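You operate a simulated robot arm through the tools that you are given. There is no shell and no other tool. Be economical: measure what you need, move in short steps, check, and stop when the job is done.

You run a simulated two-armed robot. Do the job below in one go: nothing can be reset, and whatever is moved stays where it is left.

TASK
Send the three boards on the cleaner tray through the cleaner in one row, matched to their lanes.
Fine: the dustiest board goes on the mark of the lane with the lowest NOW figure, the cleanest on the highest, the third on the lane that remains; lay them first, then press the feed button once, hands clear.

The check looks at the end state, three seconds after you hand in, the way a careful person would. Anything else that was tipped, shoved, dropped, spilled or broken makes it a failure.

THE ROBOT
Two 7-joint arms with two-finger grippers on one trunk, on a base that drives. Base frame: it is fixed to the floor where the robot stands at the start and does not move with it; the origin is under the middle of the robot, x ahead of it, y to its left, z up; the surface under the hand at the start is at about z = 0.88. Units: m, rad, N and s.
The left shoulder is at the start at [0.036, 0.175, 1.253], the right one opposite. With the tool pointing down near the work surface each hand reaches from about 0.1 to 0.84 m from the robot's upright axis, wherever it stands, measured 20 degrees to its own side. Payload 2.94 kg a hand.
The TCP of each hand is the grasp point between the finger pads, 0.03 m short of the fingertips. In the tool frame z runs along the fingers and y along their closing line. The gripper opens to 0.138 m. The gripper's body begins 0.109 m behind the TCP.
Orientation is that of the tool frame in the base frame, as a unit quaternion [w, x, y, z]. With the fingers straight down and closing along the base's y, the tool's x points along the base's -x, its y along +y and its z along -z.

THE INTERFACE
- The arms move only by the tool drive_tool. It takes "left_steps", "right_steps" or both (then of equal length, played together; a hand with none holds still); each is a list that holds one entry, the list of rows, each a list of 7 numbers: the shift along the tool's x, y, z in units of 50 mm (1.0 is 50 mm), then the turn, a rotation vector about the tool's x, y, z in units of 5 degrees (1.0 is 5 degrees), then the gripper command, from -1 (fully open) to 1 (shut), values between in proportion. In form: [[[dx, dy, dz, ax, ay, az, hand], ...]]. A call has 1 to 10 rows; each row shifts and turns the commanded pose from where the row before left it, along the tool's axes as they then stand. A call with a number of a shift or a turn outside -1 to 1 is refused whole. A row lasts 0.2 s, in which the tool goes at most 0.05 m and 0.15 rad; a call with a longer step from one row to the next is refused whole, and so is a gripper value outside its range. Where a pose cannot be reached the arm comes as near as it can. A force on the tool above 40 N (or 10 N above the force at the start of the call, whichever is more), or a blocked arm, ends the call early, and 0.2 s more pass. The fingers move at their own pace and stop on an object; they squeeze with about 38 N. The grip force told is the motor's: it shows also when the fingers shut on nothing. Time passes only in rows, and 0.2 s behind the last, so rows that do not move let the fingers close. It gives the time, the measured TCP pose, the force on the tool (base axes), the opening and the grip force at its end, in the units of the frame above (readings bear some noise), with the torque about the TCP (base axes, N m) and any sound that the robot's microphone picked up.
- Cameras (640 x 400 px; columns grow to the right, rows downward): "scene" is now at [0.0737, -0.0172, 1.7117]; the picture's right is [-0.28, -0.96, -0.00], its down [-0.86, 0.25, -0.44] and it looks along [0.42, -0.12, -0.90] (base axes); focal length 273 px, centre (320, 200). "left" rides on the left gripper at [0.071, -0.019, -0.146] in its tool frame; the picture's right is [0.26, 0.96, 0.00], its down [-0.85, 0.23, -0.48] and it looks along [-0.46, 0.12, 0.88] (tool axes); focal length 280 px, centre (320, 200). "right" rides on the right gripper at [0.071, 0.019, -0.146] in its tool frame; the picture's right is [-0.26, 0.97, 0.00], its down [-0.85, -0.23, -0.48] and it looks along [-0.46, -0.12, 0.88] (tool axes); focal length 280 px, centre (320, 200). There is no depth. A picture from a camera that has moved, and an enlarged one, comes with that camera's place and axes in the base frame and with its lens.
- grab_frame(camera): a new picture of that camera. No time passes.
- lift_body(by): slides the trunk up (or, below 0, down) by that many m; the arms and the scene camera ride with it, the base frame stays. It gives what a move gives, with no picture.
- drive_base(legs): drives the robot by 1 to 6 legs, each [ahead, turn to the left] in m and rad, along the robot's own axes; the way and the turn of a leg run together, so that a leg with both is an arc; at most 1.5 m and 3.142 rad a leg. The arms and the cameras ride along, it lands a little off, and it stops where it bumps. It gives what a move gives.
- aim_head(pan, tilt): turns the head with the scene camera to pan (to the left, within 2.094 rad either way) and tilt (down, from -0.506 to 1.204), counted from straight ahead of the robot. It gives what a move gives.
- zoom(camera, box): a new picture of the part [left, top, right, bottom] of that camera's present view, enlarged. No time passes.
- close_job(): hands the job in; it is judged then, once.

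Go step by step. Nothing tells you exact positions but the pictures and the camera data: compare them with the known pose of the tool, close in by small moves and look again before you grip or let go. The budget is 120 turns and 108 pictures, counting those below and the enlarged ones. Unless the task says otherwise, let go and move clear before handing in, and close with one line.

The tools are called after "Call:" by a JSON object that holds its "name" and its "arguments". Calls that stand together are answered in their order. drive_tool: Moves the arms, as the interface text tells. Its arguments: {"type":"object","properties":{"left_steps":{"type":"array","items":{"type":"array","items":{"type":"array","items":{"type":"number"}}}},"right_steps":{"type":"array","items":{"type":"array","items":{"type":"array","items":{"type":"number"}}}}},"required":[]} The other tools are called the same way: lift_body (by) slides the trunk up or down; drive_base (legs) drives the base; aim_head (pan, tilt) turns the head that bears the scene camera; grab_frame (camera) takes a picture; zoom (camera, box) takes an enlarged picture of a part of a camera's view; close_job () hands the job in.

At the start:

```text
time_s: 0.0
left_tcp_pos: [0.4272, -0.0652, 1.1513]
left_orientation: [0.0, 0.0, 1.0, 0.0]
left_force: [-0.8, -0.2, 0.4]
left_torque: [0.02, 0.02, 0.02]
left_width: 0.1382
left_grasp_force: 0.0
right_tcp_pos: [0.3078, -0.4069, 1.1728]
right_orientation: [0.0, 0.0, 1.0, 0.0]
right_force: [0.0, 0.4, 0.3]
right_torque: [0.0, -0.02, -0.01]
right_width: 0.1378
right_grasp_force: 0.2
trunk travel left (down, up): [-0.425, 0.309]
robot x, y, heading: [-0.0007, -0.0013, 0.001]
head pan, tilt: [-0.279, 1.117]
```

scene: 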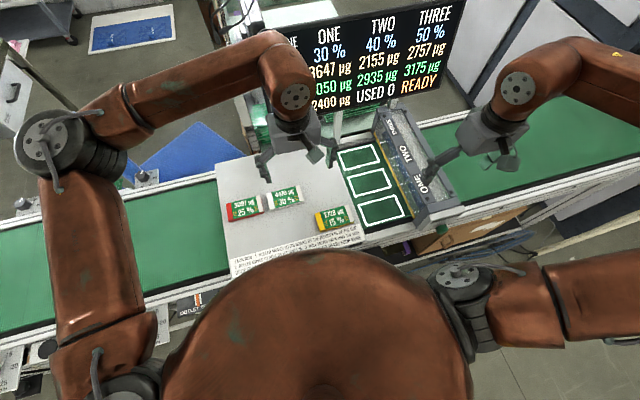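
right: 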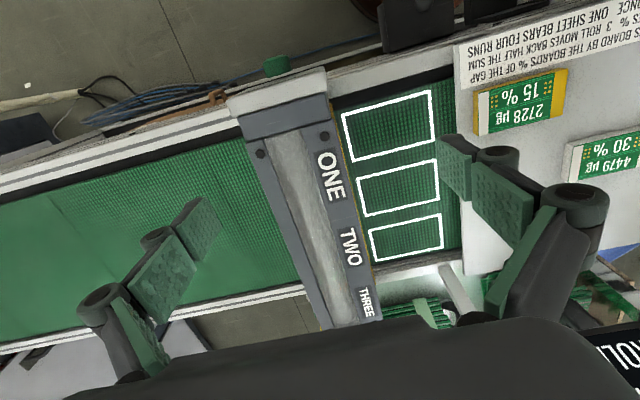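
left: 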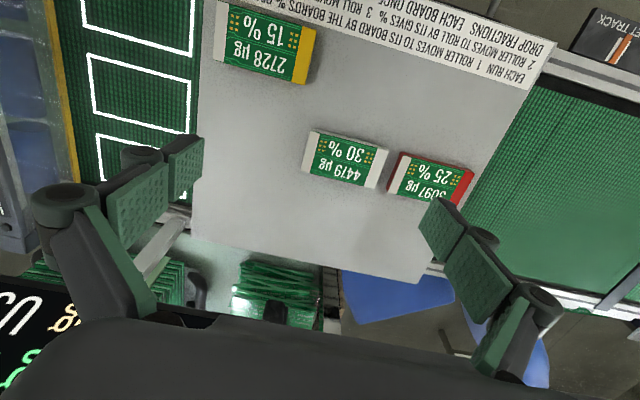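

I see three boards on the tray, three lane marks in front of the cleaner, and a display. I'll read the display, the board labels and the printed rules enlarged.

Call:
{"name": "zoom", "arguments": {"camera": "scene", "box": [260, 0, 480, 137]}}

Call:
{"name": "zoom", "arguments": {"camera": "scene", "box": [210, 140, 450, 290]}}

Call:
{"name": "zoom", "arguments": {"camera": "left", "box": [200, 0, 560, 225]}}

Call:
{"name": "zoom", "arguments": {"camera": "right", "box": [220, 0, 640, 262]}}

```text
2.91 times, centred on (370, 68) of scene
camera zoom: at [0.0737, -0.0172, 1.7117], right [-0.28, -0.96, 0.0], down [-0.86, 0.25, -0.44], along [0.42, -0.12, -0.9], focal length 796 px, centre (174, 582)
```

zoom: 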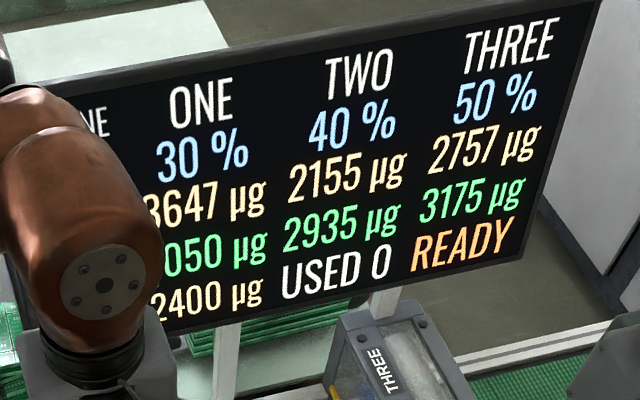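

```text
2.67 times, centred on (330, 215) of scene
camera zoom: at [0.0737, -0.0172, 1.7117], right [-0.28, -0.96, 0.0], down [-0.86, 0.25, -0.44], along [0.42, -0.12, -0.9], focal length 729 px, centre (293, 160)
```

zoom: 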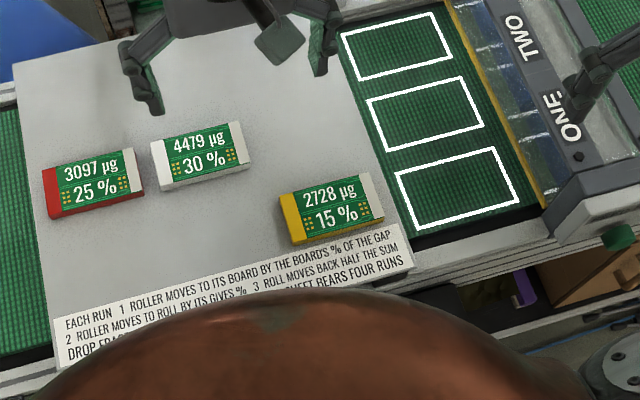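

```text
1.78 times, centred on (380, 112) of left
camera zoom: at [0.3562, -0.085, 1.2964], right [-0.26, 0.96, 0.0], down [0.85, 0.23, 0.48], along [0.46, 0.12, -0.88], focal length 498 px, centre (213, 356)
```

zoom: 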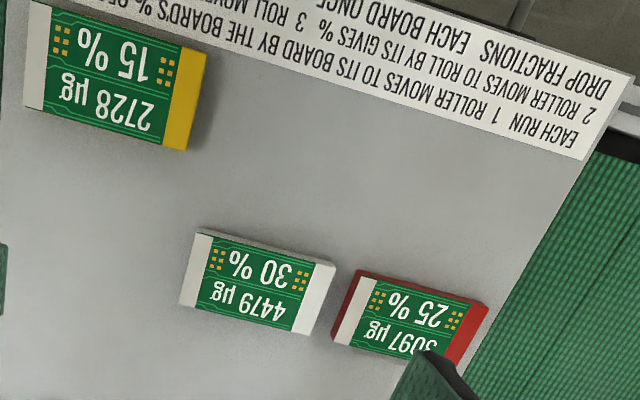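

```text
1.52 times, centred on (430, 131) of right
camera zoom: at [0.2364, -0.3875, 1.318], right [0.26, 0.97, 0.0], down [0.85, -0.23, 0.48], along [0.46, -0.12, -0.88], focal length 427 px, centre (152, 305)
```

zoom: 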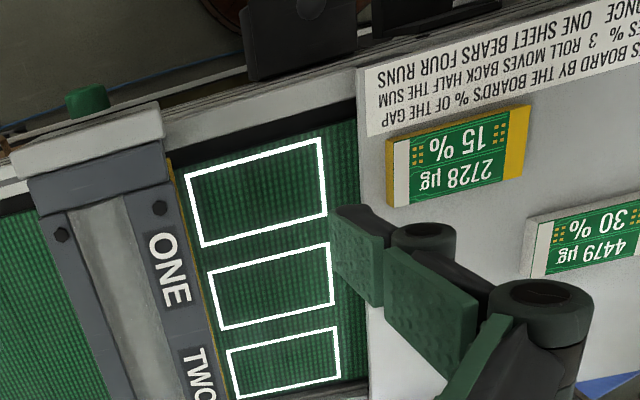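

The row labels of the display are hidden behind the left forearm. I'll move the left hand to the left, well above things, and look again.

Call:
{"name": "drive_tool", "arguments": {"left_steps": [[[0, 1, 0, 0, 0, 0, -1], [0, 1, 0, 0, 0, 0, -1], [0, 1, 0, 0, 0, 0, -1], [0, 1, 0, 0, 0, 0, -1], [0, 1, 0, 0, 0, 0, -1], [0, 1, 0, 0, 0, 0, -1]]]}}

Call:
{"name": "aim_head", "arguments": {"pan": -0.15, "tilt": 0.95}}

Call:
{"name": "grab_frame", "arguments": {"camera": "scene"}}

```text
time_s: 1.4
left_tcp_pos: [0.4268, 0.2366, 1.1511]
left_orientation: [0.0, 0.0, 1.0, -0.002]
left_force: [-0.9, 0.0, 0.8]
left_torque: [-0.1, -0.03, 0.03]
left_width: 0.1377
left_grasp_force: 0.1
right_tcp_pos: [0.308, -0.4039, 1.1742]
right_orientation: [0.0, 0.001, 1.0, -0.001]
right_force: [-0.1, 0.7, 0.6]
right_torque: [-0.07, -0.04, 0.0]
right_width: 0.1382
right_grasp_force: 0.1
trunk travel left (down, up): [-0.425, 0.309]
robot x, y, heading: [-0.001, -0.0006, -0.003]
head pan, tilt: [-0.279, 1.117]
```

```text
time_s: 2.1
left_tcp_pos: [0.4268, 0.2329, 1.1514]
left_orientation: [0.0, 0.0, 1.0, -0.001]
left_force: [0.3, 0.1, 0.1]
left_torque: [0.04, 0.04, 0.02]
left_width: 0.138
left_grasp_force: 0.1
right_tcp_pos: [0.3085, -0.4073, 1.1729]
right_orientation: [0.0, 0.0, 1.0, 0.0]
right_force: [-0.1, 0.0, -0.9]
right_torque: [0.01, -0.01, -0.01]
right_width: 0.1378
right_grasp_force: 0.0
trunk travel left (down, up): [-0.425, 0.309]
robot x, y, heading: [0.0013, 0.0003, -0.001]
head pan, tilt: [-0.15, 0.949]
```

```text
100 pictures are left
camera scene: at [0.0861, -0.0117, 1.7229], right [-0.15, -0.99, 0.0], down [-0.8, 0.12, -0.58], along [0.57, -0.09, -0.81], focal length 273 px, centre (320, 200)
```

scene: 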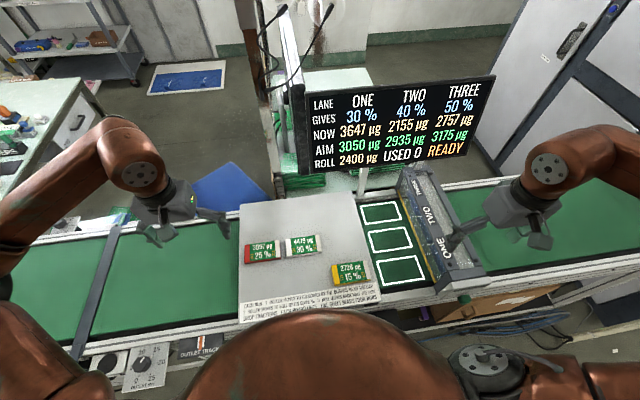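

Call:
{"name": "zoom", "arguments": {"camera": "scene", "box": [290, 70, 500, 180]}}

Call:
{"name": "zoom", "arguments": {"camera": "scene", "box": [230, 190, 390, 320]}}

Call:
{"name": "zoom", "arguments": {"camera": "scene", "box": [340, 160, 540, 310]}}

Call:
{"name": "zoom", "arguments": {"camera": "scene", "box": [60, 310, 260, 400]}}

```text
3.05 times, centred on (395, 125) of scene
camera zoom: at [0.0861, -0.0117, 1.7229], right [-0.15, -0.99, 0.0], down [-0.8, 0.12, -0.58], along [0.57, -0.09, -0.81], focal length 833 px, centre (91, 429)
```

zoom: 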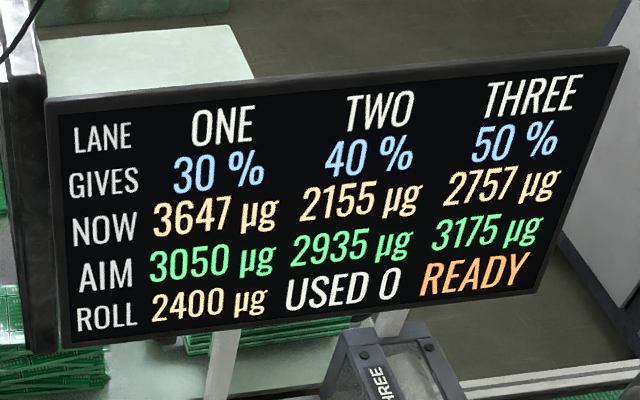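

```text
3.08 times, centred on (310, 255) of scene
camera zoom: at [0.0861, -0.0117, 1.7229], right [-0.15, -0.99, 0.0], down [-0.8, 0.12, -0.58], along [0.57, -0.09, -0.81], focal length 841 px, centre (351, 31)
```

zoom: 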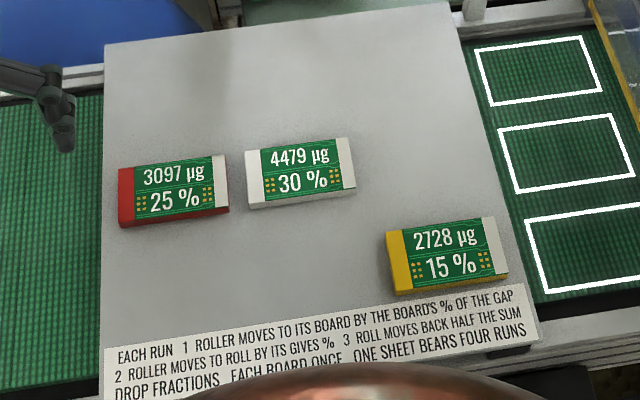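

```text
2.67 times, centred on (440, 235) of scene
camera zoom: at [0.0861, -0.0117, 1.7229], right [-0.15, -0.99, 0.0], down [-0.8, 0.12, -0.58], along [0.57, -0.09, -0.81], focal length 729 px, centre (0, 107)
```

zoom: 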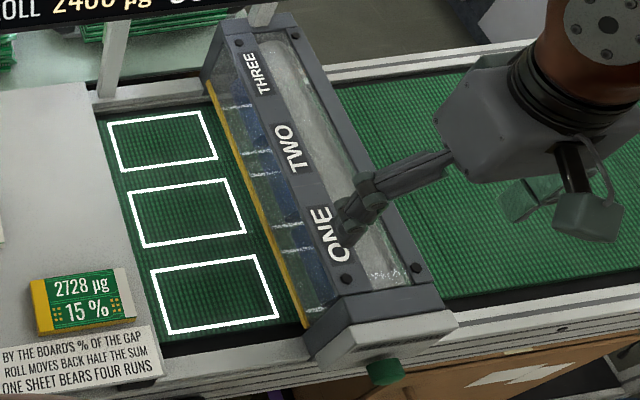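

```text
3.20 times, centred on (160, 355) of scene
camera zoom: at [0.0861, -0.0117, 1.7229], right [-0.15, -0.99, 0.0], down [-0.8, 0.12, -0.58], along [0.57, -0.09, -0.81], focal length 875 px, centre (832, -296)
```

zoom: 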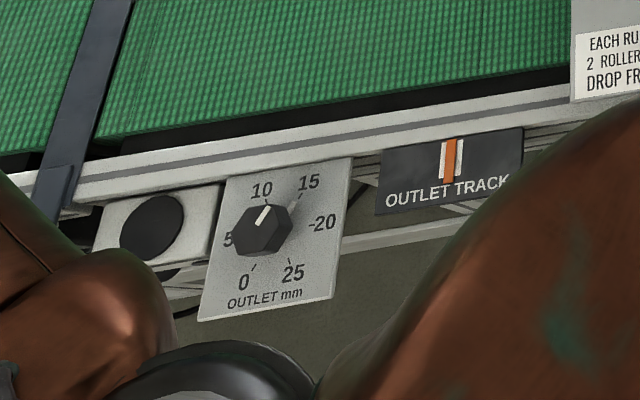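

NOW reads ONE 3647, TWO 2155, THREE 2757. So white 4479 goes to TWO, yellow 2728 to ONE and red 3097 to THREE. I'll grip across the short sides, so I bring the right hand over the yellow board and turn it 90°.

Call:
{"name": "drive_tool", "arguments": {"right_steps": [[[-0.28, 0.95, 0, 0, 0, 0, -1], [-0.28, 0.95, 0, 0, 0, 0, -1], [-0.28, 0.95, 0, 0, 0, 0, -1], [-0.28, 0.95, 0, 0, 0, 0, -1], [-0.28, 0.95, 0, 0, 0, 0, -1], [0, 0, 0, 0, 0, 1, -1], [0, 0, 0, 0, 0, 1, -1], [0, 0, 0, 0, 0, 1, -1], [0, 0, 0, 0, 0, 1, -1], [0, 0, 0, 0, 0, 1, -1]]]}}

Call:
{"name": "drive_tool", "arguments": {"right_steps": [[[0, 0, 0, 0, 0, 1, -1], [0, 0, 0, 0, 0, 1, -1], [0, 0, 0, 0, 0, 1, -1], [0, 0, 0, 0, 0, 1, -1], [0, 0, 0, 0, 0, 1, -1], [0, 0, 0, 0, 0, 1, -1], [0, 0, 0, 0, 0, 1, -1], [0, 0, 0, 0, 0, 1, -1], [0, 0, 0, 0, 0, 1, -1], [0, 0, 0, 0, 0, 1, -1]]]}}

Call:
{"name": "drive_tool", "arguments": {"right_steps": [[[0, 0, 0, 0, 0, 1, -1], [0, 0, 0, 0, 0, 1, -1], [0, 0, 0, 0, 0, 1, -1]]]}}

Call:
{"name": "grab_frame", "arguments": {"camera": "right"}}

Call:
{"name": "grab_frame", "arguments": {"camera": "scene"}}

```text
time_s: 4.3
left_tcp_pos: [0.4271, 0.2345, 1.1501]
left_orientation: [0.0, 0.001, 1.0, 0.0]
left_force: [0.6, -0.6, 0.3]
left_torque: [0.0, -0.01, -0.02]
left_width: 0.1382
left_grasp_force: 0.1
right_tcp_pos: [0.3783, -0.1688, 1.174]
right_orientation: [0.0, 0.217, 0.976, -0.001]
right_force: [-0.7, -0.1, -0.5]
right_torque: [0.0, 0.02, 0.02]
right_width: 0.1381
right_grasp_force: 0.0
trunk travel left (down, up): [-0.425, 0.309]
robot x, y, heading: [-0.0005, 0.0014, 0.001]
head pan, tilt: [-0.15, 0.949]
```

```text
time_s: 6.5
left_tcp_pos: [0.4271, 0.2344, 1.1501]
left_orientation: [-0.001, 0.0, 1.0, 0.0]
left_force: [-0.5, 0.0, -0.2]
left_torque: [-0.02, 0.02, -0.02]
left_width: 0.1379
left_grasp_force: 0.0
right_tcp_pos: [0.3777, -0.1684, 1.1728]
right_orientation: [0.0, 0.61, 0.793, 0.0]
right_force: [0.5, -0.2, -0.3]
right_torque: [0.03, 0.01, -0.03]
right_width: 0.1381
right_grasp_force: 0.1
trunk travel left (down, up): [-0.425, 0.309]
robot x, y, heading: [-0.0021, 0.0024, 0.002]
head pan, tilt: [-0.15, 0.949]
```

```text
time_s: 7.3
left_tcp_pos: [0.427, 0.2341, 1.1509]
left_orientation: [0.0, 0.0, 1.0, 0.0]
left_force: [-0.1, -0.4, 0.5]
left_torque: [0.02, 0.0, 0.04]
left_width: 0.138
left_grasp_force: 0.1
right_tcp_pos: [0.3783, -0.168, 1.1724]
right_orientation: [0.0, 0.708, 0.706, 0.0]
right_force: [0.3, 0.5, 0.0]
right_torque: [0.02, -0.02, 0.0]
right_width: 0.138
right_grasp_force: 0.1
trunk travel left (down, up): [-0.425, 0.309]
robot x, y, heading: [0.0034, 0.0029, 0.001]
head pan, tilt: [-0.15, 0.949]
```

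```text
95 pictures are left
camera right: at [0.3967, -0.0979, 1.3178], right [0.96, -0.26, 0.0], down [-0.23, -0.85, 0.48], along [-0.13, -0.46, -0.88], focal length 280 px, centre (320, 200)
```

right: 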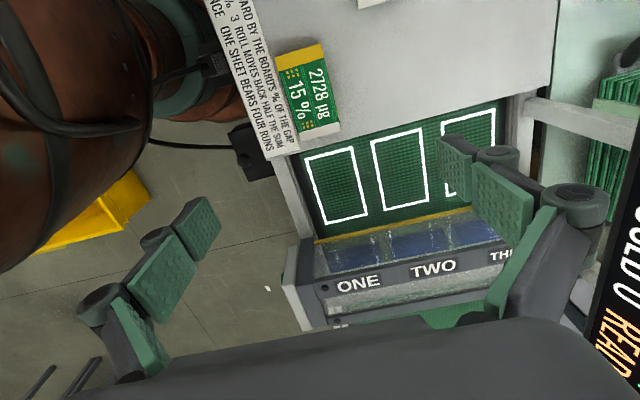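

```text
94 pictures are left
camera scene: at [0.0861, -0.0104, 1.723], right [-0.15, -0.99, 0.0], down [-0.8, 0.12, -0.58], along [0.58, -0.09, -0.81], focal length 273 px, centre (320, 200)
```

scene: 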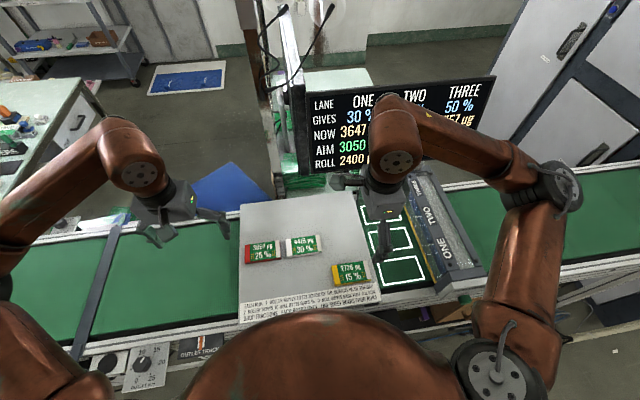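

The hand is turned and the boards and marks are in its view. I'll enlarge it to locate the yellow board and the marks precisely.

Call:
{"name": "zoom", "arguments": {"camera": "right", "box": [230, 30, 390, 150]}}

Call:
{"name": "zoom", "arguments": {"camera": "right", "box": [270, 90, 530, 330]}}

```text
3.33 times, centred on (310, 90) of right
camera zoom: at [0.3967, -0.0979, 1.3178], right [0.96, -0.26, 0.0], down [-0.23, -0.85, 0.48], along [-0.13, -0.46, -0.88], focal length 935 px, centre (353, 567)
```

zoom: 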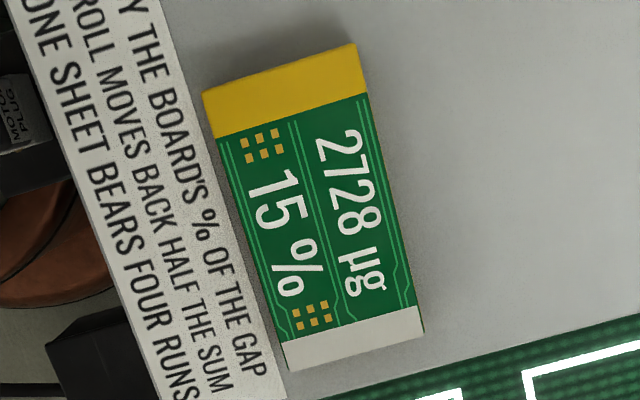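

```text
1.67 times, centred on (400, 210) of right
camera zoom: at [0.3967, -0.0979, 1.3178], right [0.96, -0.26, 0.0], down [-0.23, -0.85, 0.48], along [-0.13, -0.46, -0.88], focal length 467 px, centre (187, 183)
```

zoom: 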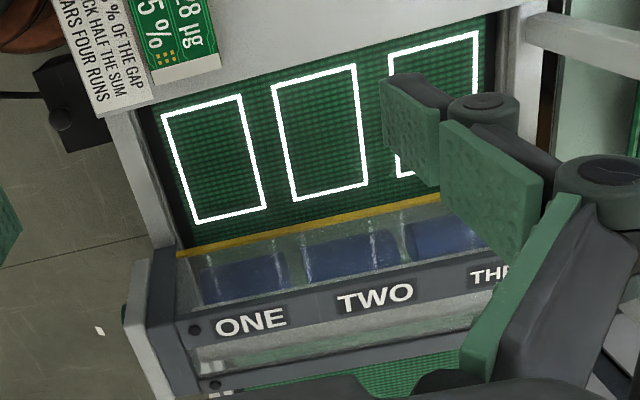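

Yellow board is at about (0.368, -0.150), aligned with the base axes, about 0.11 × 0.06. I'll go down to z≈1.02 above it and look again to fix the height.

Call:
{"name": "drive_tool", "arguments": {"right_steps": [[[0.36, -0.2, 0, 0, 0, 0, -1], [0, 0, 1, 0, 0, 0, -1], [0, 0, 1, 0, 0, 0, -1], [0, 0, 1, 0, 0, 0, -1]]]}}

Call:
{"name": "grab_frame", "arguments": {"camera": "right"}}

Call:
{"name": "zoom", "arguments": {"camera": "scene", "box": [270, 160, 470, 310]}}

```text
time_s: 8.3
left_tcp_pos: [0.427, 0.234, 1.1505]
left_orientation: [-0.001, 0.0, 1.0, 0.0]
left_force: [0.4, -1.0, -0.7]
left_torque: [0.04, -0.01, 0.0]
left_width: 0.1378
left_grasp_force: 0.1
right_tcp_pos: [0.3685, -0.1523, 1.0241]
right_orientation: [-0.001, 0.707, 0.707, 0.0]
right_force: [0.2, 0.6, -0.5]
right_torque: [-0.01, 0.04, 0.04]
right_width: 0.1378
right_grasp_force: 0.1
trunk travel left (down, up): [-0.425, 0.309]
robot x, y, heading: [0.0021, -0.0034, -0.001]
head pan, tilt: [-0.15, 0.949]
```

```text
91 pictures are left
camera right: at [0.3869, -0.0807, 1.1681], right [0.97, -0.26, 0.0], down [-0.23, -0.85, 0.47], along [-0.12, -0.46, -0.88], focal length 280 px, centre (320, 200)
```

right: 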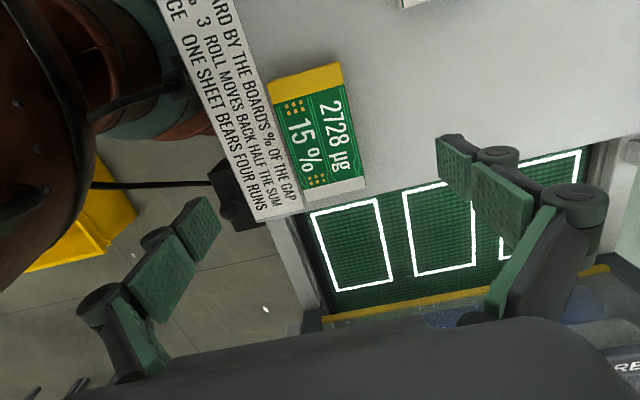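

```text
2.67 times, centred on (370, 235) of scene
camera zoom: at [0.0868, -0.0115, 1.7229], right [-0.15, -0.99, 0.0], down [-0.8, 0.12, -0.58], along [0.57, -0.09, -0.81], focal length 729 px, centre (187, 107)
```

zoom: 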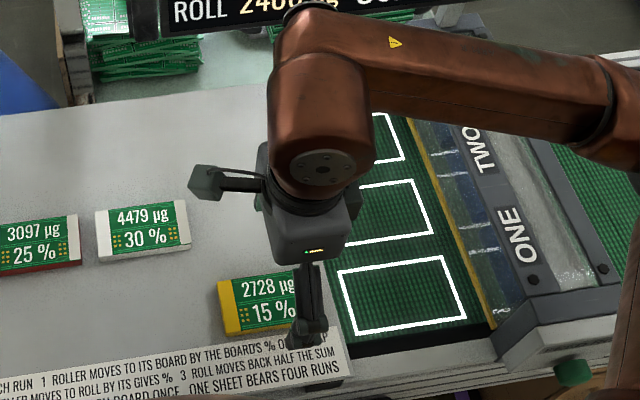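

Heights agree with a board top near 0.89–0.90, and the hand is centred on the board. I'll go down to z≈0.93 and check.

Call:
{"name": "drive_tool", "arguments": {"right_steps": [[[0, 0, 0.9, 0, 0, 0, -1], [0, 0, 0.9, 0, 0, 0, -1]]]}}

Call:
{"name": "grab_frame", "arguments": {"camera": "right"}}

Call:
{"name": "zoom", "arguments": {"camera": "scene", "box": [320, 230, 420, 305]}}

```text
time_s: 8.9
left_tcp_pos: [0.4268, 0.2339, 1.15]
left_orientation: [0.0, 0.0, 1.0, 0.0]
left_force: [0.7, 0.8, 0.1]
left_torque: [-0.03, -0.01, 0.0]
left_width: 0.138
left_grasp_force: 0.0
right_tcp_pos: [0.3694, -0.1504, 0.932]
right_orientation: [0.001, 0.708, 0.706, 0.0]
right_force: [-0.3, -0.5, 0.0]
right_torque: [0.01, -0.05, 0.01]
right_width: 0.1379
right_grasp_force: 0.0
trunk travel left (down, up): [-0.425, 0.309]
robot x, y, heading: [0.0015, -0.0018, 0.002]
head pan, tilt: [-0.15, 0.949]
```

```text
89 pictures are left
camera right: at [0.3875, -0.0798, 1.0773], right [0.96, -0.26, 0.0], down [-0.23, -0.85, 0.48], along [-0.12, -0.46, -0.88], focal length 280 px, centre (320, 200)
```

right: 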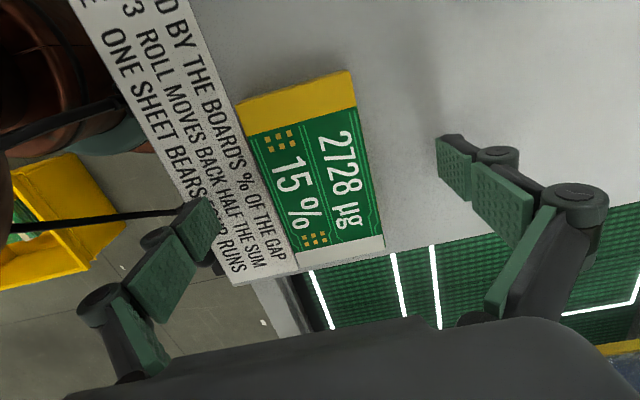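

```text
5.33 times, centred on (370, 268) of scene
camera zoom: at [0.0862, -0.0106, 1.723], right [-0.15, -0.99, 0.0], down [-0.8, 0.12, -0.58], along [0.58, -0.09, -0.81], focal length 1458 px, centre (53, -160)
```

zoom: 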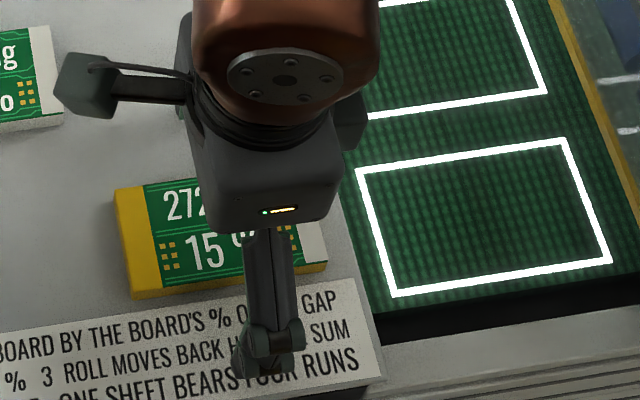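

Fingers straddle the board well. I'll go down gently in 5 mm rows to get the tips near the tray.

Call:
{"name": "drive_tool", "arguments": {"right_steps": [[[0, 0, 0.1, 0, 0, 0, -1], [0, 0, 0.1, 0, 0, 0, -1], [0, 0, 0.1, 0, 0, 0, -1], [0, 0, 0, 0, 0, 0, -1]]]}}

Call:
{"name": "zoom", "arguments": {"camera": "right", "box": [160, 50, 480, 250]}}

```text
time_s: 9.7
left_tcp_pos: [0.4258, 0.233, 1.152]
left_orientation: [-0.001, 0.0, 1.0, 0.0]
left_force: [0.3, 0.1, -0.1]
left_torque: [-0.02, 0.05, -0.02]
left_width: 0.1379
left_grasp_force: 0.0
right_tcp_pos: [0.3683, -0.1513, 0.9238]
right_orientation: [0.0, 0.707, 0.708, 0.001]
right_force: [-5.9, -2.9, 23.4]
right_torque: [-0.14, 0.97, -0.12]
right_width: 0.1385
right_grasp_force: 0.0
trunk travel left (down, up): [-0.425, 0.309]
robot x, y, heading: [0.0016, -0.0001, 0.005]
head pan, tilt: [-0.15, 0.949]
stopped in row 3 (right hand): the force on the tool passed its limit at 47 N (the readings are from after the stop); the commanded pose is now the measured one
```

```text
2.00 times, centred on (320, 150) of right
camera zoom: at [0.3864, -0.0799, 1.0691], right [0.97, -0.26, 0.0], down [-0.23, -0.85, 0.47], along [-0.12, -0.46, -0.88], focal length 561 px, centre (320, 300)
```

zoom: 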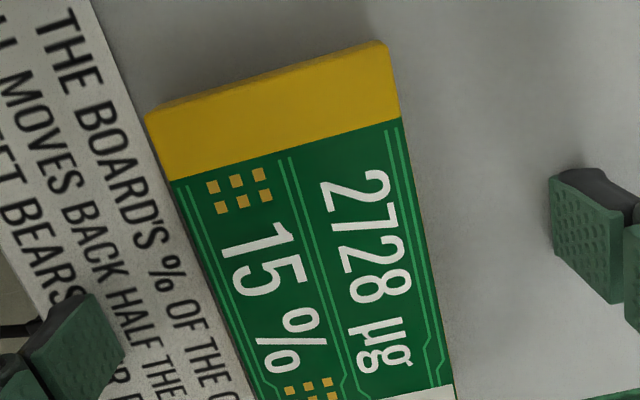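

The tips touched the tray at TCP z≈0.922, so the tray is at about 0.892. I'll raise 4 mm and close on the board.

Call:
{"name": "drive_tool", "arguments": {"right_steps": [[[0, 0, -0.09, 0, 0, 0, -1], [0, 0, 0, 0, 0, 0, 0], [0, 0, 0, 0, 0, 0, 0.2], [0, 0, 0, 0, 0, 0, 1], [0, 0, 0, 0, 0, 0, 1], [0, 0, 0, 0, 0, 0, 1], [0, 0, 0, 0, 0, 0, 1], [0, 0, 0, 0, 0, 0, 1], [0, 0, 0, 0, 0, 0, 1]]]}}

Call:
{"name": "grab_frame", "arguments": {"camera": "right"}}

```text
time_s: 10.9
left_tcp_pos: [0.4247, 0.2348, 1.1516]
left_orientation: [0.0, 0.0, 1.0, 0.0]
left_force: [-0.2, 0.1, 0.0]
left_torque: [0.01, 0.01, 0.03]
left_width: 0.1382
left_grasp_force: 0.1
right_tcp_pos: [0.3653, -0.1495, 0.9325]
right_orientation: [-0.001, 0.706, 0.709, 0.001]
right_force: [-12.1, -7.3, 59.1]
right_torque: [-0.64, 2.02, 0.01]
right_width: 0.1182
right_grasp_force: 36.1
trunk travel left (down, up): [-0.425, 0.309]
robot x, y, heading: [-0.0009, -0.0018, -0.0]
head pan, tilt: [-0.15, 0.949]
stopped in row 6 (right hand): the force on the tool passed its limit at 44 N (the readings are from after the stop); the commanded pose is now the measured one
```

```text
86 pictures are left
camera right: at [0.3829, -0.0793, 1.0786], right [0.97, -0.26, 0.0], down [-0.23, -0.85, 0.47], along [-0.12, -0.46, -0.88], focal length 280 px, centre (320, 200)
```

right: 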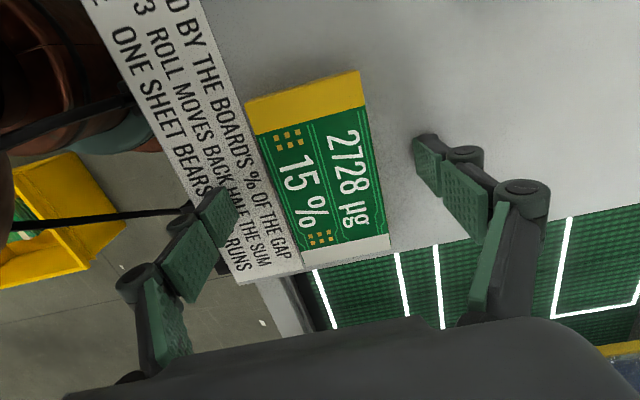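

The tips pressed into the surface while closing, so the fingers probably swing downward as they close. I'll rise, close part-way in the air to about 0.085, and come down again.

Call:
{"name": "drive_tool", "arguments": {"right_steps": [[[0, 0, -0.5, 0, 0, 0, -1], [0, 0, -0.5, 0, 0, 0, -0.23], [0, 0, 0, 0, 0, 0, -0.23], [0, 0, 0, 0, 0, 0, -0.23], [0, 0, 0, 0, 0, 0, -0.23], [0, 0, 0, 0, 0, 0, -0.23]]]}}

Call:
{"name": "grab_frame", "arguments": {"camera": "right"}}

Call:
{"name": "zoom", "arguments": {"camera": "scene", "box": [320, 230, 420, 305]}}

```text
time_s: 12.3
left_tcp_pos: [0.4278, 0.235, 1.1508]
left_orientation: [-0.001, 0.0, 1.0, 0.0]
left_force: [0.3, 0.3, -0.6]
left_torque: [0.0, -0.03, 0.0]
left_width: 0.1379
left_grasp_force: 0.1
right_tcp_pos: [0.3685, -0.1509, 0.9792]
right_orientation: [-0.001, 0.706, 0.708, 0.001]
right_force: [0.2, 0.1, 0.7]
right_torque: [0.03, -0.02, 0.01]
right_width: 0.0851
right_grasp_force: 0.1
trunk travel left (down, up): [-0.425, 0.309]
robot x, y, heading: [-0.0013, -0.0008, 0.0]
head pan, tilt: [-0.15, 0.949]
```

```text
85 pictures are left
camera right: at [0.3862, -0.0793, 1.124], right [0.97, -0.26, 0.0], down [-0.23, -0.85, 0.47], along [-0.12, -0.46, -0.88], focal length 280 px, centre (320, 200)
```

right: 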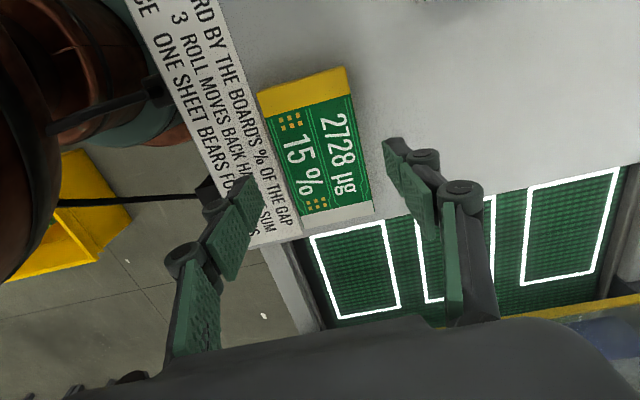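

```text
5.33 times, centred on (370, 268) of scene
camera zoom: at [0.0858, -0.0103, 1.723], right [-0.15, -0.99, 0.0], down [-0.8, 0.12, -0.58], along [0.58, -0.09, -0.81], focal length 1458 px, centre (53, -160)
```

zoom: 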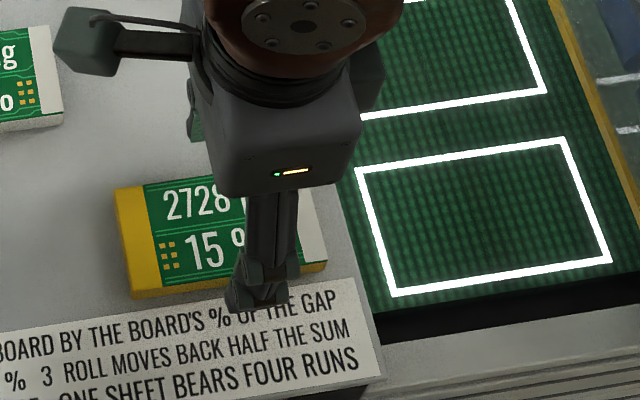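

The board is unmoved and the hand sits centred at an opening of 0.085. I'll descend gently.

Call:
{"name": "drive_tool", "arguments": {"right_steps": [[[0, -0.04, 0.4, 0, 0, 0, -0.23], [0, 0, 0.3, 0, 0, 0, -0.23], [0, 0, 0.1, 0, 0, 0, -0.23], [0, 0, 0.06, 0, 0, 0, -0.23], [0, 0, 0.06, 0, 0, 0, -0.23], [0, 0, 0, 0, 0, 0, -0.23]]]}}

Call:
{"name": "grab_frame", "arguments": {"camera": "right"}}

```text
time_s: 13.3
left_tcp_pos: [0.4234, 0.234, 1.1517]
left_orientation: [0.002, 0.001, 1.0, 0.0]
left_force: [0.0, 0.4, -1.0]
left_torque: [-0.01, 0.0, 0.01]
left_width: 0.1379
left_grasp_force: 0.0
right_tcp_pos: [0.362, -0.1511, 0.9429]
right_orientation: [0.0, 0.705, 0.709, 0.001]
right_force: [-17.2, -6.8, 51.6]
right_torque: [-0.68, 1.96, 0.13]
right_width: 0.0739
right_grasp_force: 20.3
trunk travel left (down, up): [-0.425, 0.309]
robot x, y, heading: [-0.0052, 0.0016, -0.003]
head pan, tilt: [-0.15, 0.949]
stopped in row 4 (right hand): the force on the tool passed its limit at 47 N (the readings are from after the stop); the commanded pose is now the measured one
```

```text
83 pictures are left
camera right: at [0.3801, -0.0797, 1.0891], right [0.97, -0.25, 0.0], down [-0.23, -0.85, 0.47], along [-0.12, -0.46, -0.88], focal length 280 px, centre (320, 200)
```

right: 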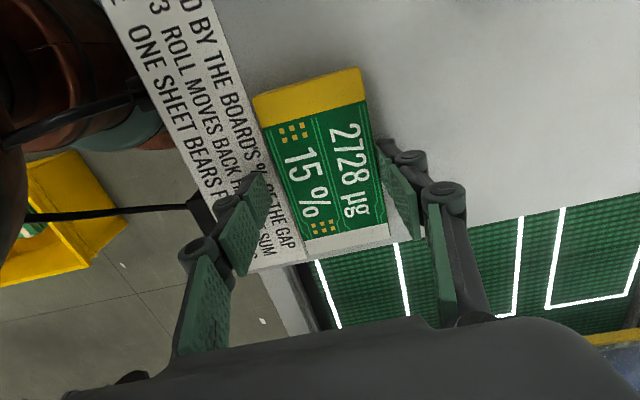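

The fingers do reach lower as they close. I'll raise 8 mm, recentre in x by 5 mm and close from here.

Call:
{"name": "drive_tool", "arguments": {"right_steps": [[[0, 0, -0.16, 0, 0, 0, -0.23], [0, 0.1, 0, 0, 0, 0, -0.23], [0, 0, 0, 0, 0, 0, -0.23]]]}}

Call:
{"name": "grab_frame", "arguments": {"camera": "right"}}

```text
time_s: 14.1
left_tcp_pos: [0.4269, 0.234, 1.1517]
left_orientation: [0.0, 0.001, 1.0, 0.0]
left_force: [-0.4, 0.3, 0.9]
left_torque: [-0.03, 0.03, -0.02]
left_width: 0.1379
left_grasp_force: 0.0
right_tcp_pos: [0.3737, -0.1509, 0.9478]
right_orientation: [0.0, 0.706, 0.708, 0.0]
right_force: [-1.2, 0.3, 0.4]
right_torque: [0.0, -0.02, -0.04]
right_width: 0.0848
right_grasp_force: 0.0
trunk travel left (down, up): [-0.425, 0.309]
robot x, y, heading: [-0.0001, -0.0007, -0.002]
head pan, tilt: [-0.15, 0.949]
```

```text
82 pictures are left
camera right: at [0.3904, -0.0802, 1.0925], right [0.97, -0.26, 0.0], down [-0.23, -0.85, 0.47], along [-0.12, -0.46, -0.88], focal length 280 px, centre (320, 200)
```

right: 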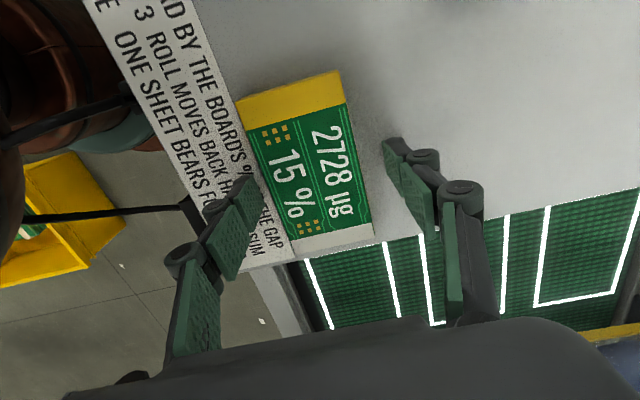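

The board is at x≈0.366, the hand at 0.374. I'll shift 7 mm and close.

Call:
{"name": "drive_tool", "arguments": {"right_steps": [[[0, -0.15, 0, 0, 0, 0, -0.23], [0, 0, 0, 0, 0, 0, 0], [0, 0, 0, 0, 0, 0, 0.1], [0, 0, 0, 0, 0, 0, 0.3], [0, 0, 0, 0, 0, 0, 0.3], [0, 0, 0, 0, 0, 0, 0.3]]]}}

Call:
{"name": "grab_frame", "arguments": {"camera": "right"}}

```text
time_s: 15.5
left_tcp_pos: [0.4277, 0.2339, 1.1515]
left_orientation: [0.0, 0.001, 1.0, -0.001]
left_force: [-0.2, 0.8, 0.8]
left_torque: [0.0, 0.0, 0.0]
left_width: 0.1381
left_grasp_force: 0.1
right_tcp_pos: [0.3651, -0.1519, 0.9473]
right_orientation: [0.001, 0.706, 0.708, 0.002]
right_force: [0.6, -0.1, 1.9]
right_torque: [0.02, -0.02, 0.03]
right_width: 0.0592
right_grasp_force: 38.4
trunk travel left (down, up): [-0.425, 0.309]
robot x, y, heading: [0.0019, 0.0028, -0.003]
head pan, tilt: [-0.15, 0.949]
```

```text
81 pictures are left
camera right: at [0.3823, -0.0802, 1.0929], right [0.97, -0.26, 0.0], down [-0.23, -0.85, 0.47], along [-0.12, -0.46, -0.88], focal length 280 px, centre (320, 200)
```

right: 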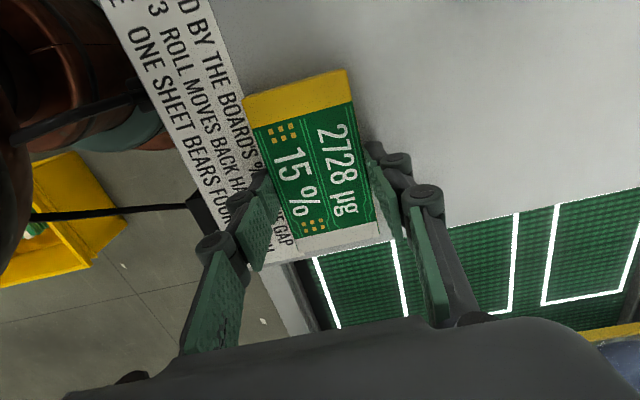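

Gripped at 0.059 with 38 N. I'll lift and check that it hangs level.

Call:
{"name": "drive_tool", "arguments": {"right_steps": [[[0, 0, 0, 0, 0, 0, 1], [0, 0, -0.2, 0, 0, 0, 1], [0, 0, -0.6, 0, 0, 0, 1], [0, 0, -0.8, 0, 0, 0, 1], [0, 0, 0, 0, 0, 0, 1]]]}}

Call:
{"name": "grab_frame", "arguments": {"camera": "right"}}

Call:
{"name": "zoom", "arguments": {"camera": "scene", "box": [320, 205, 440, 305]}}

```text
time_s: 16.7
left_tcp_pos: [0.4265, 0.2338, 1.1515]
left_orientation: [0.001, 0.001, 1.0, 0.0]
left_force: [0.5, -0.1, 0.1]
left_torque: [0.02, 0.04, -0.01]
left_width: 0.1382
left_grasp_force: 0.1
right_tcp_pos: [0.3658, -0.1511, 1.0265]
right_orientation: [0.0, 0.706, 0.708, 0.002]
right_force: [-0.3, 0.6, -0.1]
right_torque: [0.06, 0.01, -0.02]
right_width: 0.0002
right_grasp_force: 27.9
trunk travel left (down, up): [-0.425, 0.309]
robot x, y, heading: [-0.0029, -0.0025, -0.0]
head pan, tilt: [-0.15, 0.949]
```

```text
80 pictures are left
camera right: at [0.3824, -0.0802, 1.1725], right [0.97, -0.26, 0.0], down [-0.23, -0.85, 0.47], along [-0.12, -0.46, -0.88], focal length 280 px, centre (320, 200)
```

right: 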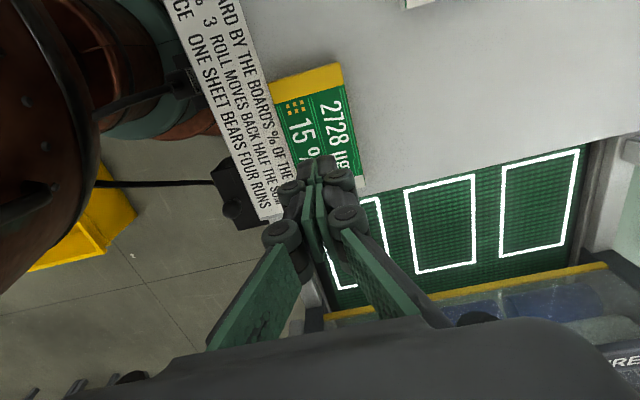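

```text
4.00 times, centred on (380, 255) of scene
camera zoom: at [0.0863, -0.0109, 1.7229], right [-0.15, -0.99, 0.0], down [-0.8, 0.12, -0.58], along [0.58, -0.09, -0.81], focal length 1094 px, centre (80, -20)
```

zoom: 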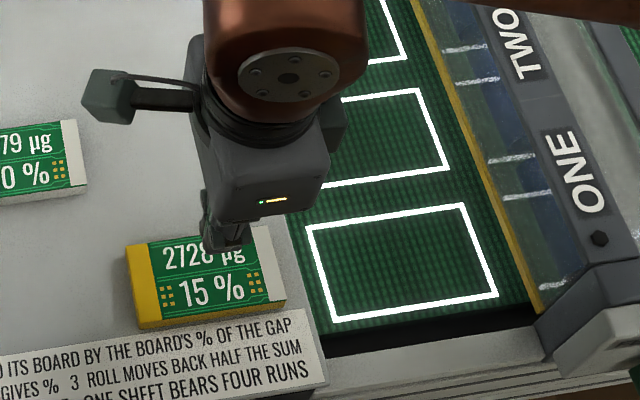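

The grip slipped off the top edge and the board stayed in place. Re-solving with its true 0.060 width puts its top near z 0.923 and its centre at (0.368, -0.146). I'll open to 0.075, recentre and come down lower until a light touch.

Call:
{"name": "drive_tool", "arguments": {"right_steps": [[[0.09, 0.04, 0, 0, 0, 0, -0.1], [0, 0, 0, 0, 0, 0, -0.1], [0, 0, 0, 0, 0, 0, -0.1], [0, 0, 0, 0, 0, 0, -0.1], [0, 0, 0, 0, 0, 0, -0.1], [0, 0, 0.8, 0, 0, 0, -0.1], [0, 0, 0.6, 0, 0, 0, -0.1], [0, 0, 0, 0, 0, 0, -0.1]]]}}

Call:
{"name": "grab_frame", "arguments": {"camera": "right"}}

```text
time_s: 18.5
left_tcp_pos: [0.4271, 0.2338, 1.1518]
left_orientation: [0.0, 0.001, 1.0, 0.0]
left_force: [0.3, -0.5, -0.5]
left_torque: [0.02, 0.0, 0.0]
left_width: 0.1381
left_grasp_force: 0.0
right_tcp_pos: [0.3662, -0.1472, 0.9558]
right_orientation: [0.001, 0.706, 0.708, 0.002]
right_force: [-1.0, -0.3, -0.4]
right_torque: [-0.01, 0.01, 0.02]
right_width: 0.0759
right_grasp_force: 0.1
trunk travel left (down, up): [-0.425, 0.309]
robot x, y, heading: [-0.0, 0.0017, 0.0]
head pan, tilt: [-0.15, 0.949]
```

```text
78 pictures are left
camera right: at [0.384, -0.0759, 1.1022], right [0.97, -0.26, 0.0], down [-0.23, -0.85, 0.47], along [-0.12, -0.46, -0.88], focal length 280 px, centre (320, 200)
```

right: 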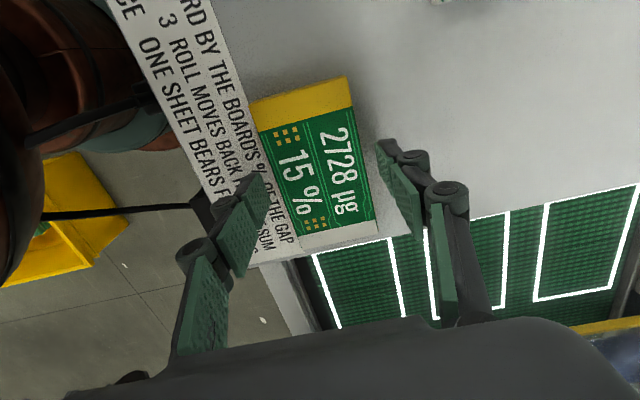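

Centred within 1–2 mm. Down in 3 mm rows to about 0.944, then close.

Call:
{"name": "drive_tool", "arguments": {"right_steps": [[[0.03, -0.02, 0.06, 0, 0, 0, -0.1], [0, 0, 0.06, 0, 0, 0, -0.1], [0, 0, 0.06, 0, 0, 0, -0.1], [0, 0, 0.06, 0, 0, 0, -0.1], [0, 0, 0.03, 0, 0, 0, -0.1], [0, 0, 0, 0, 0, 0, -0.1]]]}}

Call:
{"name": "zoom", "arguments": {"camera": "right", "box": [200, 60, 440, 260]}}

```text
time_s: 19.9
left_tcp_pos: [0.4272, 0.2342, 1.1507]
left_orientation: [0.0, 0.001, 1.0, 0.0]
left_force: [-0.8, 0.4, -0.7]
left_torque: [0.01, 0.01, 0.01]
left_width: 0.1379
left_grasp_force: 0.1
right_tcp_pos: [0.3651, -0.1455, 0.9436]
right_orientation: [0.001, 0.706, 0.708, 0.002]
right_force: [0.1, -1.5, 3.4]
right_torque: [-0.02, 0.18, 0.05]
right_width: 0.0763
right_grasp_force: 0.1
trunk travel left (down, up): [-0.425, 0.309]
robot x, y, heading: [-0.0039, 0.002, 0.005]
head pan, tilt: [-0.15, 0.949]
```

```text
2.00 times, centred on (320, 160) of right
camera zoom: at [0.3829, -0.0745, 1.089], right [0.97, -0.26, 0.0], down [-0.23, -0.85, 0.47], along [-0.12, -0.46, -0.88], focal length 561 px, centre (320, 280)
```

zoom: 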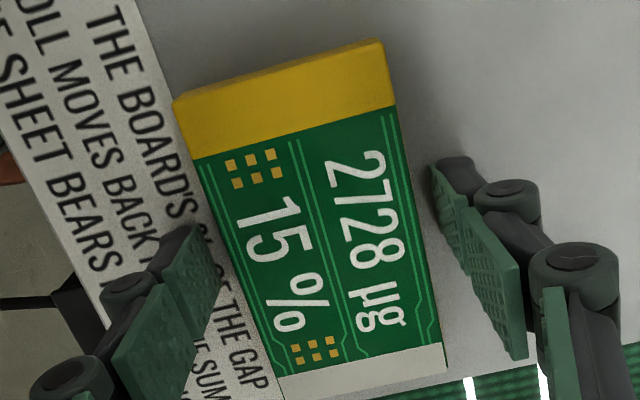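

Light touch now (3 N). I'll close from here with a 1.5 mm lift to offset the arc, then squeeze fully.

Call:
{"name": "drive_tool", "arguments": {"right_steps": [[[0, 0, -0.03, 0, 0, 0, 0.05], [0, 0, 0, 0, 0, 0, 0.2], [0, 0, 0, 0, 0, 0, 0.3], [0, 0, 0, 0, 0, 0, 1], [0, 0, 0, 0, 0, 0, 1]]]}}

Call:
{"name": "zoom", "arguments": {"camera": "right", "box": [200, 60, 440, 260]}}

```text
time_s: 21.1
left_tcp_pos: [0.427, 0.2352, 1.1501]
left_orientation: [0.0, 0.001, 1.0, 0.0]
left_force: [-0.3, -0.2, 0.3]
left_torque: [0.01, -0.05, -0.03]
left_width: 0.1379
left_grasp_force: 0.1
right_tcp_pos: [0.3656, -0.1443, 0.9457]
right_orientation: [0.001, 0.705, 0.709, 0.002]
right_force: [-2.8, 0.0, 8.5]
right_torque: [0.04, 0.36, 0.0]
right_width: 0.0589
right_grasp_force: 38.5
trunk travel left (down, up): [-0.425, 0.309]
robot x, y, heading: [0.0, 0.0035, -0.002]
head pan, tilt: [-0.15, 0.949]
```

```text
2.00 times, centred on (320, 160) of right
camera zoom: at [0.382, -0.0739, 1.0908], right [0.97, -0.26, 0.0], down [-0.23, -0.85, 0.47], along [-0.12, -0.46, -0.88], focal length 561 px, centre (320, 280)
```

zoom: 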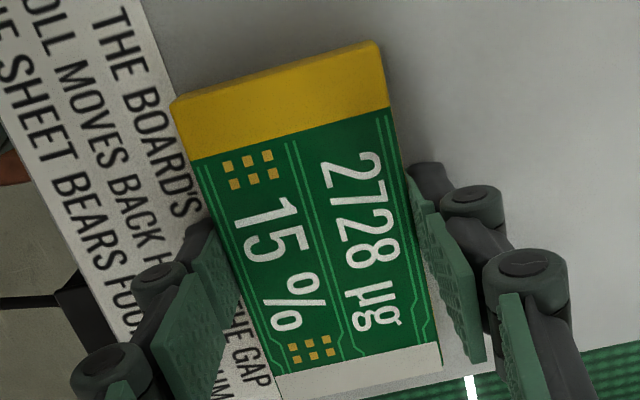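

Both pads are on the edges with tips at the tray. A slow short lift to test.

Call:
{"name": "drive_tool", "arguments": {"right_steps": [[[0, 0, -0.1, 0, 0, 0, 1], [0, 0, -0.2, 0, 0, 0, 1], [0, 0, -0.3, 0, 0, 0, 1], [0, 0, 0, 0, 0, 0, 1]]]}}

Call:
{"name": "grab_frame", "arguments": {"camera": "right"}}

```text
time_s: 22.1
left_tcp_pos: [0.4266, 0.2332, 1.1509]
left_orientation: [0.0, 0.001, 1.0, 0.0]
left_force: [0.1, 0.0, 0.5]
left_torque: [0.01, -0.01, -0.01]
left_width: 0.1379
left_grasp_force: 0.0
right_tcp_pos: [0.3656, -0.1458, 0.9755]
right_orientation: [0.001, 0.705, 0.709, 0.002]
right_force: [0.0, 0.5, -0.7]
right_torque: [-0.03, 0.01, -0.05]
right_width: 0.059
right_grasp_force: 38.3
trunk travel left (down, up): [-0.425, 0.309]
robot x, y, heading: [0.0008, 0.0002, -0.003]
head pan, tilt: [-0.15, 0.949]
```

```text
75 pictures are left
camera right: at [0.383, -0.0744, 1.1211], right [0.97, -0.26, 0.0], down [-0.23, -0.85, 0.47], along [-0.12, -0.46, -0.88], focal length 280 px, centre (320, 200)
```

right: 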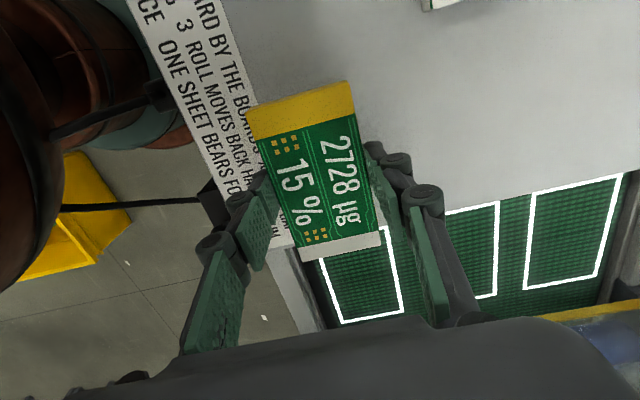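

The yellow board is lifted and level. Mark ONE triangulates to about (0.371, -0.315) on a belt at z≈0.874, so I'll carry the board over it.

Call:
{"name": "drive_tool", "arguments": {"right_steps": [[[0, 0, -0.9, 0, 0, 0, 1], [-0.68, 0.02, 0, 0, 0, 0, 1], [-0.68, 0.02, 0, 0, 0, 0, 1], [-0.68, 0.02, 0, 0, 0, 0, 1], [-0.68, 0.02, 0, 0, 0, 0, 1], [-0.68, 0.02, 0, 0, 0, 0, 1], [0, 0, 0.6, 0, 0, 0, 1], [0, 0, 0, 0, 0, 0, 1]]]}}

Call:
{"name": "grab_frame", "arguments": {"camera": "right"}}

Call:
{"name": "zoom", "arguments": {"camera": "scene", "box": [340, 180, 500, 310]}}

```text
time_s: 23.9
left_tcp_pos: [0.4259, 0.2345, 1.1509]
left_orientation: [0.0, 0.0, 1.0, 0.0]
left_force: [-0.2, -0.3, 0.2]
left_torque: [-0.03, 0.02, 0.01]
left_width: 0.1381
left_grasp_force: 0.1
right_tcp_pos: [0.3713, -0.3164, 0.9907]
right_orientation: [0.002, 0.706, 0.709, 0.003]
right_force: [-0.3, -1.1, -0.2]
right_torque: [-0.02, -0.02, -0.01]
right_width: 0.0591
right_grasp_force: 37.9
trunk travel left (down, up): [-0.425, 0.309]
robot x, y, heading: [0.0001, 0.0004, -0.006]
head pan, tilt: [-0.15, 0.949]
```

```text
74 pictures are left
camera right: at [0.3884, -0.2451, 1.1364], right [0.97, -0.26, 0.0], down [-0.23, -0.85, 0.47], along [-0.12, -0.46, -0.88], focal length 280 px, centre (320, 200)
```

right: 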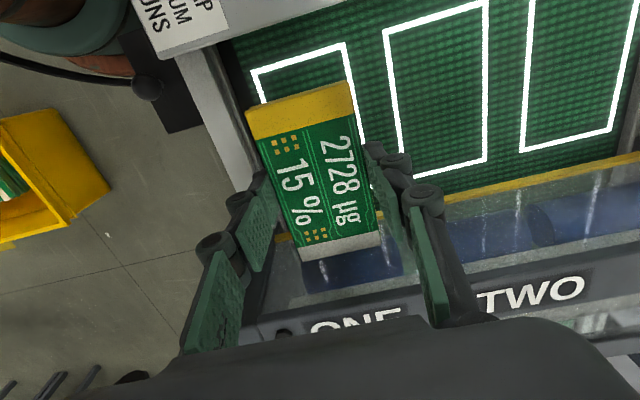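

```text
3.08 times, centred on (420, 245) of scene
camera zoom: at [0.085, -0.0105, 1.7231], right [-0.15, -0.99, 0.0], down [-0.8, 0.12, -0.58], along [0.58, -0.09, -0.81], focal length 841 px, centre (12, 62)
```

zoom: 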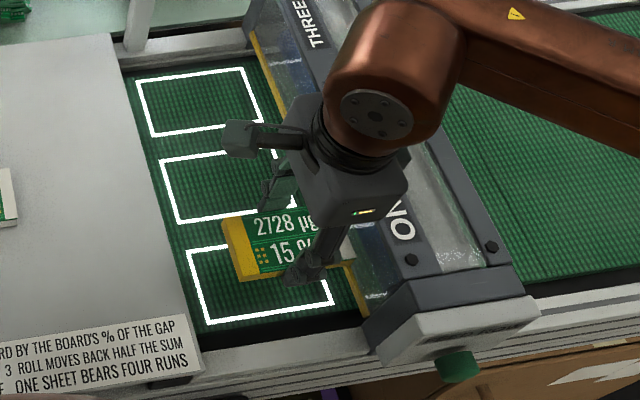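

Alignment over mark ONE (centre ≈ (0.369, -0.317)) is within about 2 mm. I'll descend to just above the belt.

Call:
{"name": "drive_tool", "arguments": {"right_steps": [[[-0.04, 0, 0.4, 0, 0, 0, 1], [0, 0, 0.5, 0, 0, 0, 1], [0, 0, 0.3, 0, 0, 0, 1], [0, 0, 0.2, 0, 0, 0, 1], [0, 0, 0, 0, 0, 0, 1]]]}}

Call:
{"name": "grab_frame", "arguments": {"camera": "right"}}

Call:
{"name": "zoom", "arguments": {"camera": "scene", "box": [340, 180, 500, 310]}}

```text
time_s: 25.1
left_tcp_pos: [0.4262, 0.2334, 1.151]
left_orientation: [0.0, 0.001, 1.0, 0.0]
left_force: [-0.6, -0.3, -0.4]
left_torque: [0.0, -0.02, -0.01]
left_width: 0.1381
left_grasp_force: 0.1
right_tcp_pos: [0.3711, -0.3181, 0.9193]
right_orientation: [0.001, 0.706, 0.708, 0.003]
right_force: [-0.4, -0.8, -1.8]
right_torque: [-0.01, -0.01, 0.01]
right_width: 0.059
right_grasp_force: 37.7
trunk travel left (down, up): [-0.425, 0.309]
robot x, y, heading: [0.0006, 0.0012, -0.005]
head pan, tilt: [-0.15, 0.949]
```

```text
72 pictures are left
camera right: at [0.3888, -0.2465, 1.0652], right [0.97, -0.26, 0.0], down [-0.23, -0.85, 0.47], along [-0.12, -0.46, -0.88], focal length 280 px, centre (320, 200)
```

right: 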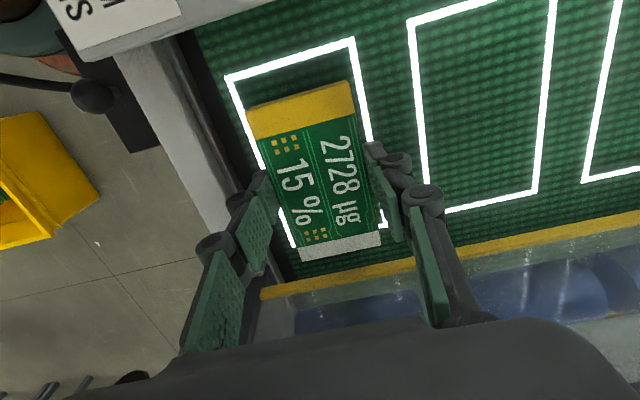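

```text
3.08 times, centred on (420, 245) of scene
camera zoom: at [0.086, -0.0107, 1.723], right [-0.15, -0.99, 0.0], down [-0.8, 0.12, -0.58], along [0.58, -0.09, -0.81], focal length 841 px, centre (12, 62)
```

zoom: 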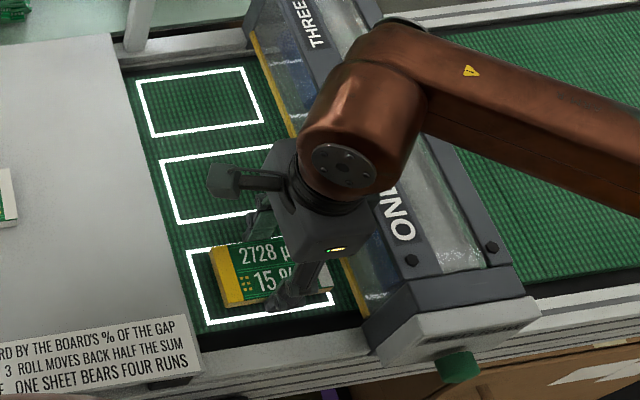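

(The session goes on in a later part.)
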